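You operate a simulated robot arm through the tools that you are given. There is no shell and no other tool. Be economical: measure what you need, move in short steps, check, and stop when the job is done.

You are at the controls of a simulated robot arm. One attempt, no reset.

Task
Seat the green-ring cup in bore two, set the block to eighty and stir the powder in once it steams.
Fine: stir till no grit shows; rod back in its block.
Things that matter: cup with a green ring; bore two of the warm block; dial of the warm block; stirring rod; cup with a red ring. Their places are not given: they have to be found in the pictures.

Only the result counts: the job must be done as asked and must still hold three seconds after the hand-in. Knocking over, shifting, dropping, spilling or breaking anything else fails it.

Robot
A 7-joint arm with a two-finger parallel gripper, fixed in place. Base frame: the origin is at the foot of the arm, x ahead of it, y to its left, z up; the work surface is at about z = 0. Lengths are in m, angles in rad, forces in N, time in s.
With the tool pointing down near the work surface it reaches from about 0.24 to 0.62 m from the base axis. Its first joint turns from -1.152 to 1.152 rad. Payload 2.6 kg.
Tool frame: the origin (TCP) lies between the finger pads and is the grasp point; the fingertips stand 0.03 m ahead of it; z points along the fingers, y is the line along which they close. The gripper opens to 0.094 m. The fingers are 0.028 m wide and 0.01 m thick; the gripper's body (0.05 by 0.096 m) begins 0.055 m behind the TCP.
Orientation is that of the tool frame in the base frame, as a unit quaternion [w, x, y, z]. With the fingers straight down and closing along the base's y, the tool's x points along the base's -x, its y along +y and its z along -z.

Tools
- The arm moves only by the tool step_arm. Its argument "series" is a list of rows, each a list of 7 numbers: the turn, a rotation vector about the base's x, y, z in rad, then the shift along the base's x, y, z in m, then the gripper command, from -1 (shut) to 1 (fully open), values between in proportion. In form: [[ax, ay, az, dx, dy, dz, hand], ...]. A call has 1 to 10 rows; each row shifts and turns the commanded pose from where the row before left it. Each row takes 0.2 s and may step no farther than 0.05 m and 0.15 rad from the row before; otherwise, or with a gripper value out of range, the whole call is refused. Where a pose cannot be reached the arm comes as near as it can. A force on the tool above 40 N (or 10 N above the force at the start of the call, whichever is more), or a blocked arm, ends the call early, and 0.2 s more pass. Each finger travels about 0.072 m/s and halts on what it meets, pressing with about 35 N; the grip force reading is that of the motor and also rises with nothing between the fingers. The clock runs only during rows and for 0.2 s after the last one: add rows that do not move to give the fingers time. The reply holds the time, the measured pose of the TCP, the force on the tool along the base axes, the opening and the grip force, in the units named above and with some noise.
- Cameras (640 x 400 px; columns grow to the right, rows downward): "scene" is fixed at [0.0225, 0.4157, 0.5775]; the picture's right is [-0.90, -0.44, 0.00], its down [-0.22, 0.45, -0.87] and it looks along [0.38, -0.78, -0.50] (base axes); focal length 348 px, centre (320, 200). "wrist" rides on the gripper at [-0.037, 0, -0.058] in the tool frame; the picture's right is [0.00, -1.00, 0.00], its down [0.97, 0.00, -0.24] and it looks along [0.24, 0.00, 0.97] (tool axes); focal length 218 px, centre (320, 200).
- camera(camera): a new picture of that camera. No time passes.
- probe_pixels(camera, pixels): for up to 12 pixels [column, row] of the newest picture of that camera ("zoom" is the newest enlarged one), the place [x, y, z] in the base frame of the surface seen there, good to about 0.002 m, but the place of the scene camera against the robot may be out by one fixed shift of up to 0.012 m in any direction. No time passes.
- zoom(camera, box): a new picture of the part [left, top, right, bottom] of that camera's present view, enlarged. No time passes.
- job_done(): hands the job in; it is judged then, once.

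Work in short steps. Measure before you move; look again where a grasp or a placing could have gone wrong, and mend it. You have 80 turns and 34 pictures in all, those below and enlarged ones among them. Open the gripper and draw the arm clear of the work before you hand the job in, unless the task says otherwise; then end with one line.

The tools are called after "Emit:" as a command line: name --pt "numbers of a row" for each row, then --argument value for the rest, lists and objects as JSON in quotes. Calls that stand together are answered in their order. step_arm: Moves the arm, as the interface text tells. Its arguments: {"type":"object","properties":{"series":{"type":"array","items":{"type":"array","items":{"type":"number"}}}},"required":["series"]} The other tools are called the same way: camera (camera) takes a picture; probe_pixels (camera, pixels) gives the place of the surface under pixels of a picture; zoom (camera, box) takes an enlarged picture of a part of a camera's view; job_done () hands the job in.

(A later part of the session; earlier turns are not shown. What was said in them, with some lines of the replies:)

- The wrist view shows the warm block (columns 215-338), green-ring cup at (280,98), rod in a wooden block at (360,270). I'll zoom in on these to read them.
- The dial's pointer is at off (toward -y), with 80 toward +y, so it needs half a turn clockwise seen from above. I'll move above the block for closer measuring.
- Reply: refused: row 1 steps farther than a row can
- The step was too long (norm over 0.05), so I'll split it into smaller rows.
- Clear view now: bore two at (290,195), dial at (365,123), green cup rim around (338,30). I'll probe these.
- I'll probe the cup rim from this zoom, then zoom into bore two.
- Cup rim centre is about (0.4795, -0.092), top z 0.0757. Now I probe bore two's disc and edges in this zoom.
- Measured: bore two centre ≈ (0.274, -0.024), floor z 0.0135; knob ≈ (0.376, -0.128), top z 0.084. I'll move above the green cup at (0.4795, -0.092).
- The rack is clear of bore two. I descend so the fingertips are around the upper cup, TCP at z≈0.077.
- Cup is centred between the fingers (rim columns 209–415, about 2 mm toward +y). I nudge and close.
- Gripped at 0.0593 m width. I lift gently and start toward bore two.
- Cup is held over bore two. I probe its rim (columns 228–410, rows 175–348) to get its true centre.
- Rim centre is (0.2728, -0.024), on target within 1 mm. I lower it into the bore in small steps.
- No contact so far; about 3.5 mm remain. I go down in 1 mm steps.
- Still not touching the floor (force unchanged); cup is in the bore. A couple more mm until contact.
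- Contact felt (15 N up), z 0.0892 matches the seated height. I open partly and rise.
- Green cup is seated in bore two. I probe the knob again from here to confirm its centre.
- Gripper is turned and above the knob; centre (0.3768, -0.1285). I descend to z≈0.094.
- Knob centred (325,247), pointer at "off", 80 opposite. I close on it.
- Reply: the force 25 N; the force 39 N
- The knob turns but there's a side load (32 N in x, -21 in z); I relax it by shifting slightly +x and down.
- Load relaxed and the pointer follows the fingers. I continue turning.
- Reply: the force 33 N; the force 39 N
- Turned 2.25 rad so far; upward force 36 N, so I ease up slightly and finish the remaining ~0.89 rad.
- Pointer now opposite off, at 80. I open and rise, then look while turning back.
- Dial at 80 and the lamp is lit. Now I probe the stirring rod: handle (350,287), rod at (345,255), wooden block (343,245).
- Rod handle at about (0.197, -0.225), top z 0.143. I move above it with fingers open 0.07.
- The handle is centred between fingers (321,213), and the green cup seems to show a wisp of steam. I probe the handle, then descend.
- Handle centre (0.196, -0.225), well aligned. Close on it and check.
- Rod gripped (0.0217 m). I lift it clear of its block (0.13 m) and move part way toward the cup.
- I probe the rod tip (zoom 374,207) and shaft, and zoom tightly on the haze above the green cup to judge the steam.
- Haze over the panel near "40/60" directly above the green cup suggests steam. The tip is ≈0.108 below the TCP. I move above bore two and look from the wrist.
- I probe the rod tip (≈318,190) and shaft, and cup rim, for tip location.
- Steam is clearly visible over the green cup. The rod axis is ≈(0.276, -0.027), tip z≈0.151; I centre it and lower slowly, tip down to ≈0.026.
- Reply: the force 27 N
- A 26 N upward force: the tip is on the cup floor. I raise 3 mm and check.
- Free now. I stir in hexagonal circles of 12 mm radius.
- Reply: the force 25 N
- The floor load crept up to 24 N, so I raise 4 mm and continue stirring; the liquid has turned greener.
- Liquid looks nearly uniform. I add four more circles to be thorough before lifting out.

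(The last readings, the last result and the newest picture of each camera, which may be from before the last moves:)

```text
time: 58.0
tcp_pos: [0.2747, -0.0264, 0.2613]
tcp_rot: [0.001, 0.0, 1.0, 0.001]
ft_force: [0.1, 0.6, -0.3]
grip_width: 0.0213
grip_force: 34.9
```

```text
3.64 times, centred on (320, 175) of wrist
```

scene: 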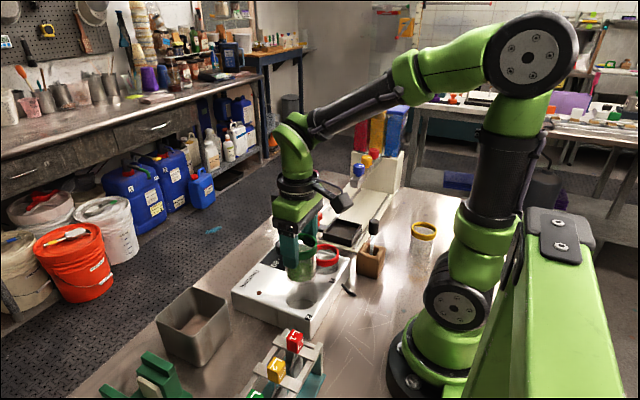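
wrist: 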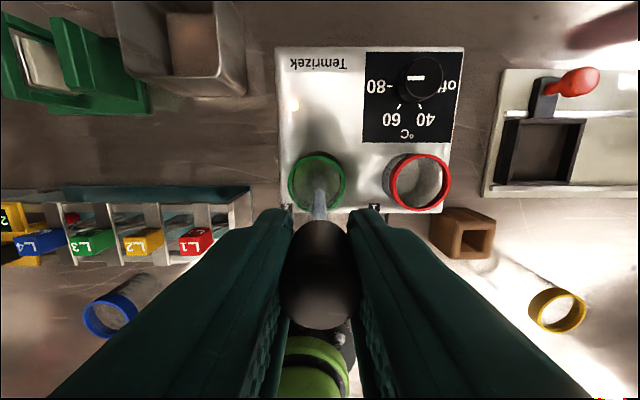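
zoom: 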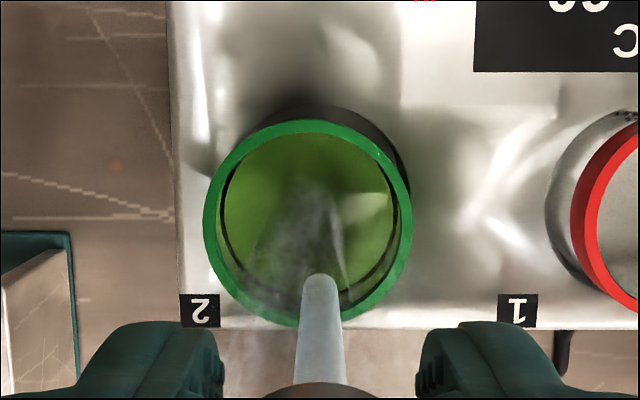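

The liquid is uniform bright green with no speckles; steam continues. The tip is now at zoom (320,278), so the rod slid a bit in the grip: I probe it.

Emit:
probe_pixels --camera "zoom" --pixels '[[320, 280], [320, 290], [320, 310], [320, 340], [320, 370], [305, 300], [337, 300], [270, 180]]'

```text
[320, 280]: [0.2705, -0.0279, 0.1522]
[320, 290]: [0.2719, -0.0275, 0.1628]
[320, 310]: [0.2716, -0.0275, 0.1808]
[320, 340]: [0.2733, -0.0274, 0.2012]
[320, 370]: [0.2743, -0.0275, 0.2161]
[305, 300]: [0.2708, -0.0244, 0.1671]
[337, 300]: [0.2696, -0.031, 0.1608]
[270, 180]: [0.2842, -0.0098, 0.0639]
```

Tip z≈0.152 as before, tilted ~0.05 rad (tip toward -x). I correct the tilt and move back above the wooden block hole (≈0.199, -0.227).

Emit:
step_arm --pt "0 -0.05 0 0 0 0 -1" --pt "0 0 0 -0.0105 -0.033 0 -1" --pt "0 0 0 -0.0126 -0.0333 0 -1" --pt "0 0 0 -0.0126 -0.0333 0 -1" --pt "0 0 0 -0.0126 -0.0333 0 -1" --pt "0 0 0 -0.0126 -0.0333 0 -1" --pt "0 0 0 -0.0126 -0.0331 0 -1" --pt "0 0 0 0 0 0 -1" --pt "0 0 0 0 0 0 -1"

Emit:
zoom --camera "wrist" --box '[260, 120, 380, 230]'

```text
time: 60.0
tcp_pos: [0.2005, -0.2261, 0.2596]
tcp_rot: [0.025, -0.001, 1.0, 0.0]
ft_force: [0.4, -0.2, 0.4]
grip_width: 0.0211
grip_force: 34.9
```

```text
3.64 times, centred on (320, 175) of wrist
```

zoom: 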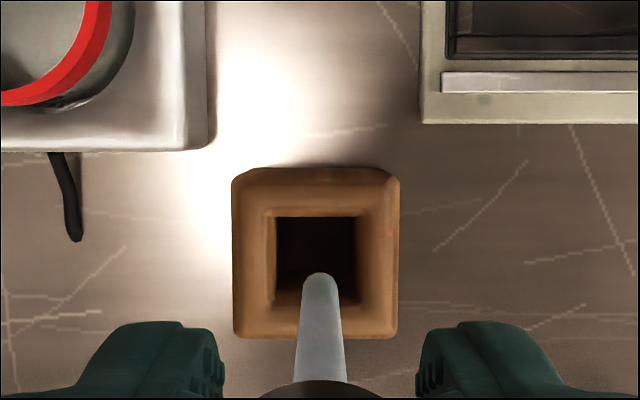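

I probe hole edges and rod to get the offset.

Emit:
probe_pixels --camera "zoom" --pixels '[[320, 280], [320, 300], [320, 340], [320, 370], [315, 172], [240, 250], [392, 250], [270, 320], [370, 320], [250, 332], [386, 332], [315, 205]]'

```text
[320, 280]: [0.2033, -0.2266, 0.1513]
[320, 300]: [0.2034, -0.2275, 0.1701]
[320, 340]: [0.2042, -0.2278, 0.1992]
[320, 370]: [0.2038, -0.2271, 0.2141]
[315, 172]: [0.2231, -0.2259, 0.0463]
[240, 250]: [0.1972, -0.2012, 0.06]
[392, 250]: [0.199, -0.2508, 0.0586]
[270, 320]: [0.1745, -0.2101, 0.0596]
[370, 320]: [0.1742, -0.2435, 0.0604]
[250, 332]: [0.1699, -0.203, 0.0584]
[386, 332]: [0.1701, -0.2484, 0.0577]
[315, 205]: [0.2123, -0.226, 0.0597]
```

Rod is vertical at (0.200, -0.227); hole centre ≈(0.196, -0.226). I shift 4 mm in -x and lower slowly.

Emit:
step_arm --pt "0 0 0 -0.004 0.001 0 -1" --pt "0 0 0 0 0 -0.03 -1" --pt "0 0 0 0 0 -0.03 -1" --pt "0 0 0 0 0 -0.02 -1" --pt "0 0 0 0 0 -0.015 -1" --pt "0 0 0 0 0 -0.015 -1" --pt "0 0 0 0 0 -0.013 -1" --pt "0 0 0 0 0 0 -1"

```text
time: 61.8
tcp_pos: [0.1946, -0.224, 0.1383]
tcp_rot: [0.026, 0.0, 1.0, 0.001]
ft_force: [-0.1, -0.5, 0.5]
grip_width: 0.0216
grip_force: 35.1
```

Free so far at z 0.138. I lower 2 mm at a time until contact.

Emit:
step_arm --pt "0 0 0 0 0 -0.002 -1" --pt "0 0 0 0 0 -0.002 -1" --pt "0 0 0 0 0 -0.0015 -1" --pt "0 0 0 0 0 0 -1"

Emit:
zoom --camera "scene" --box '[260, 180, 440, 320]'

```text
time: 62.8
tcp_pos: [0.1959, -0.2233, 0.1331]
tcp_rot: [0.026, 0.0, 1.0, 0.0]
ft_force: [-1.2, 0.1, -0.6]
grip_width: 0.0213
grip_force: 34.9
```

```text
2.86 times, centred on (350, 250) of scene
```

zoom: 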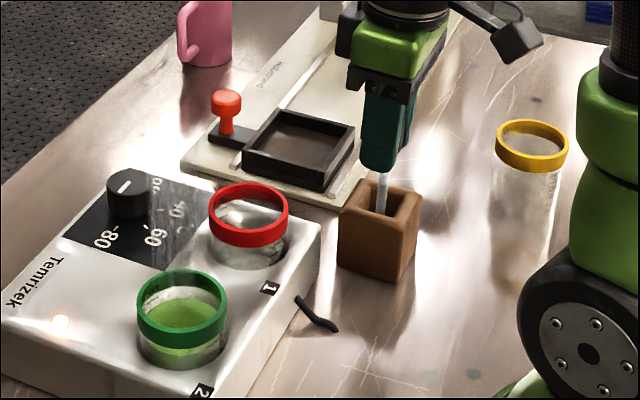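

Rod is in the hole, not yet on the floor. A few more mm down.

Emit:
step_arm --pt "0 0 0 0 0 -0.0015 -1" --pt "0 0 0 0 0 -0.0015 -1" --pt "0 0 0 0 0 0 -1"

Emit:
step_arm --pt "0 0 0 0 0 -0.001 -1" --pt "0 0 0 0 0 0 -1"

```text
time: 63.6
tcp_pos: [0.1949, -0.2243, 0.1296]
tcp_rot: [0.026, 0.001, 1.0, -0.001]
ft_force: [-0.6, 0.6, -1.4]
grip_width: 0.0215
grip_force: 34.4
```

```text
time: 64.2
tcp_pos: [0.1963, -0.2244, 0.1301]
tcp_rot: [0.025, 0.0, 1.0, -0.001]
ft_force: [-4.9, 1.1, 19.6]
grip_width: 0.0214
grip_force: 35.0
```

Contact with the floor (20 N). I ease 0.5 mm, open slowly, and look before rising.

Emit:
step_arm --pt "0 0 0 0 0 0.0005 -1" --pt "0 0 0 0 0 0 -0.4" --pt "0 0 0 0 0 0 0" --pt "0 0 0 0 0 0 0.3" --pt "0 0 0 0 0 0 0.3" --pt "0 0 0 0 0 0.02 0.3" --pt "0 0 0 0 0 0.03 0.3" --pt "0 0 0 0 0 0.04 0.3" --pt "0 0 0 0 0 0.04 0.3" --pt "0 0 0 0 0 0.03 0.3"

Emit:
step_arm --pt "0 0.05 0 0.03 0 0.02 0.6" --pt "0 0 0 0.03 0 0.02 1" --pt "0 0 0 0.03 0 0.02 1" --pt "0 0 0 0.03 0 0 1" --pt "0 0 0 0 0 0 1"

Emit:
camera --camera "wrist"

Emit:
zoom --camera "scene" --box '[220, 180, 440, 340]'

```text
time: 66.4
tcp_pos: [0.1953, -0.2222, 0.2881]
tcp_rot: [0.025, 0.001, 1.0, 0.0]
ft_force: [-0.2, 0.3, 0.0]
grip_width: 0.061
grip_force: 0.0
```

```text
time: 67.6
tcp_pos: [0.3127, -0.224, 0.3507]
tcp_rot: [0.0, 0.0, 1.0, 0.0]
ft_force: [0.1, -0.6, 0.3]
grip_width: 0.0939
grip_force: 0.1
```

```text
2 pictures are left
```

wrist: 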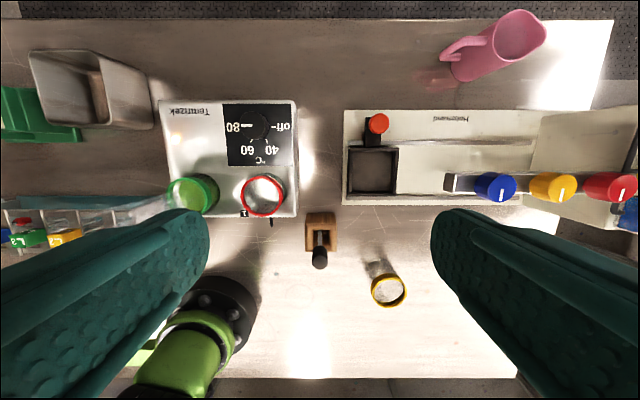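

```text
2.50 times, centred on (330, 260) of scene
```

zoom: 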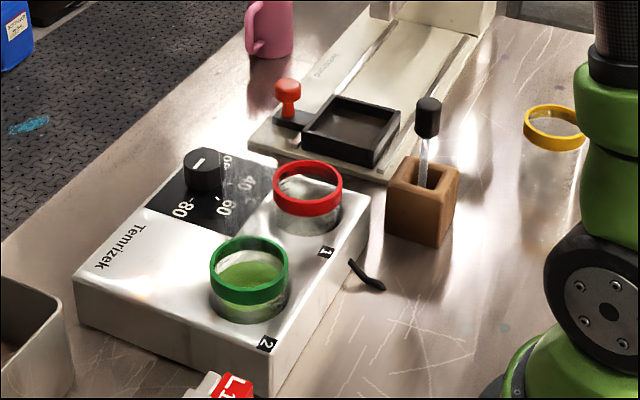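

All in place: rod in block, dial at 80, cup seated. One last tight look into the green cup for grit.

Emit:
zoom --camera "scene" --box '[294, 264, 344, 310]'

```text
8.70 times, centred on (319, 287) of scene
```

zoom: 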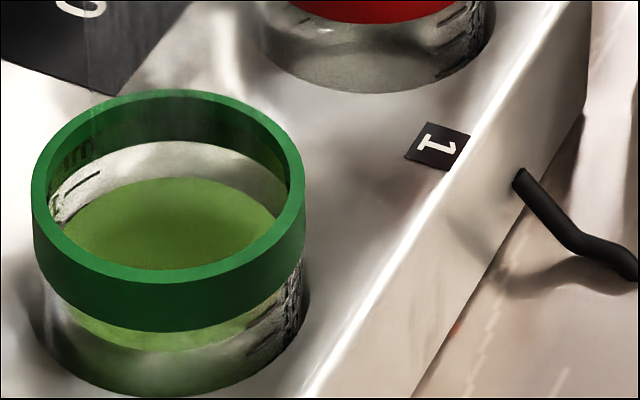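

The liquid is smooth and free of grit, and the arm is clear with the gripper open. Handing in.

Emit:
job_done

```text
The job is handed in.
```

The green-ring cup is seated in bore two, the dial is at 80, the powder was stirred in after steam showed until no grit was visible, and the rod is back in its block.
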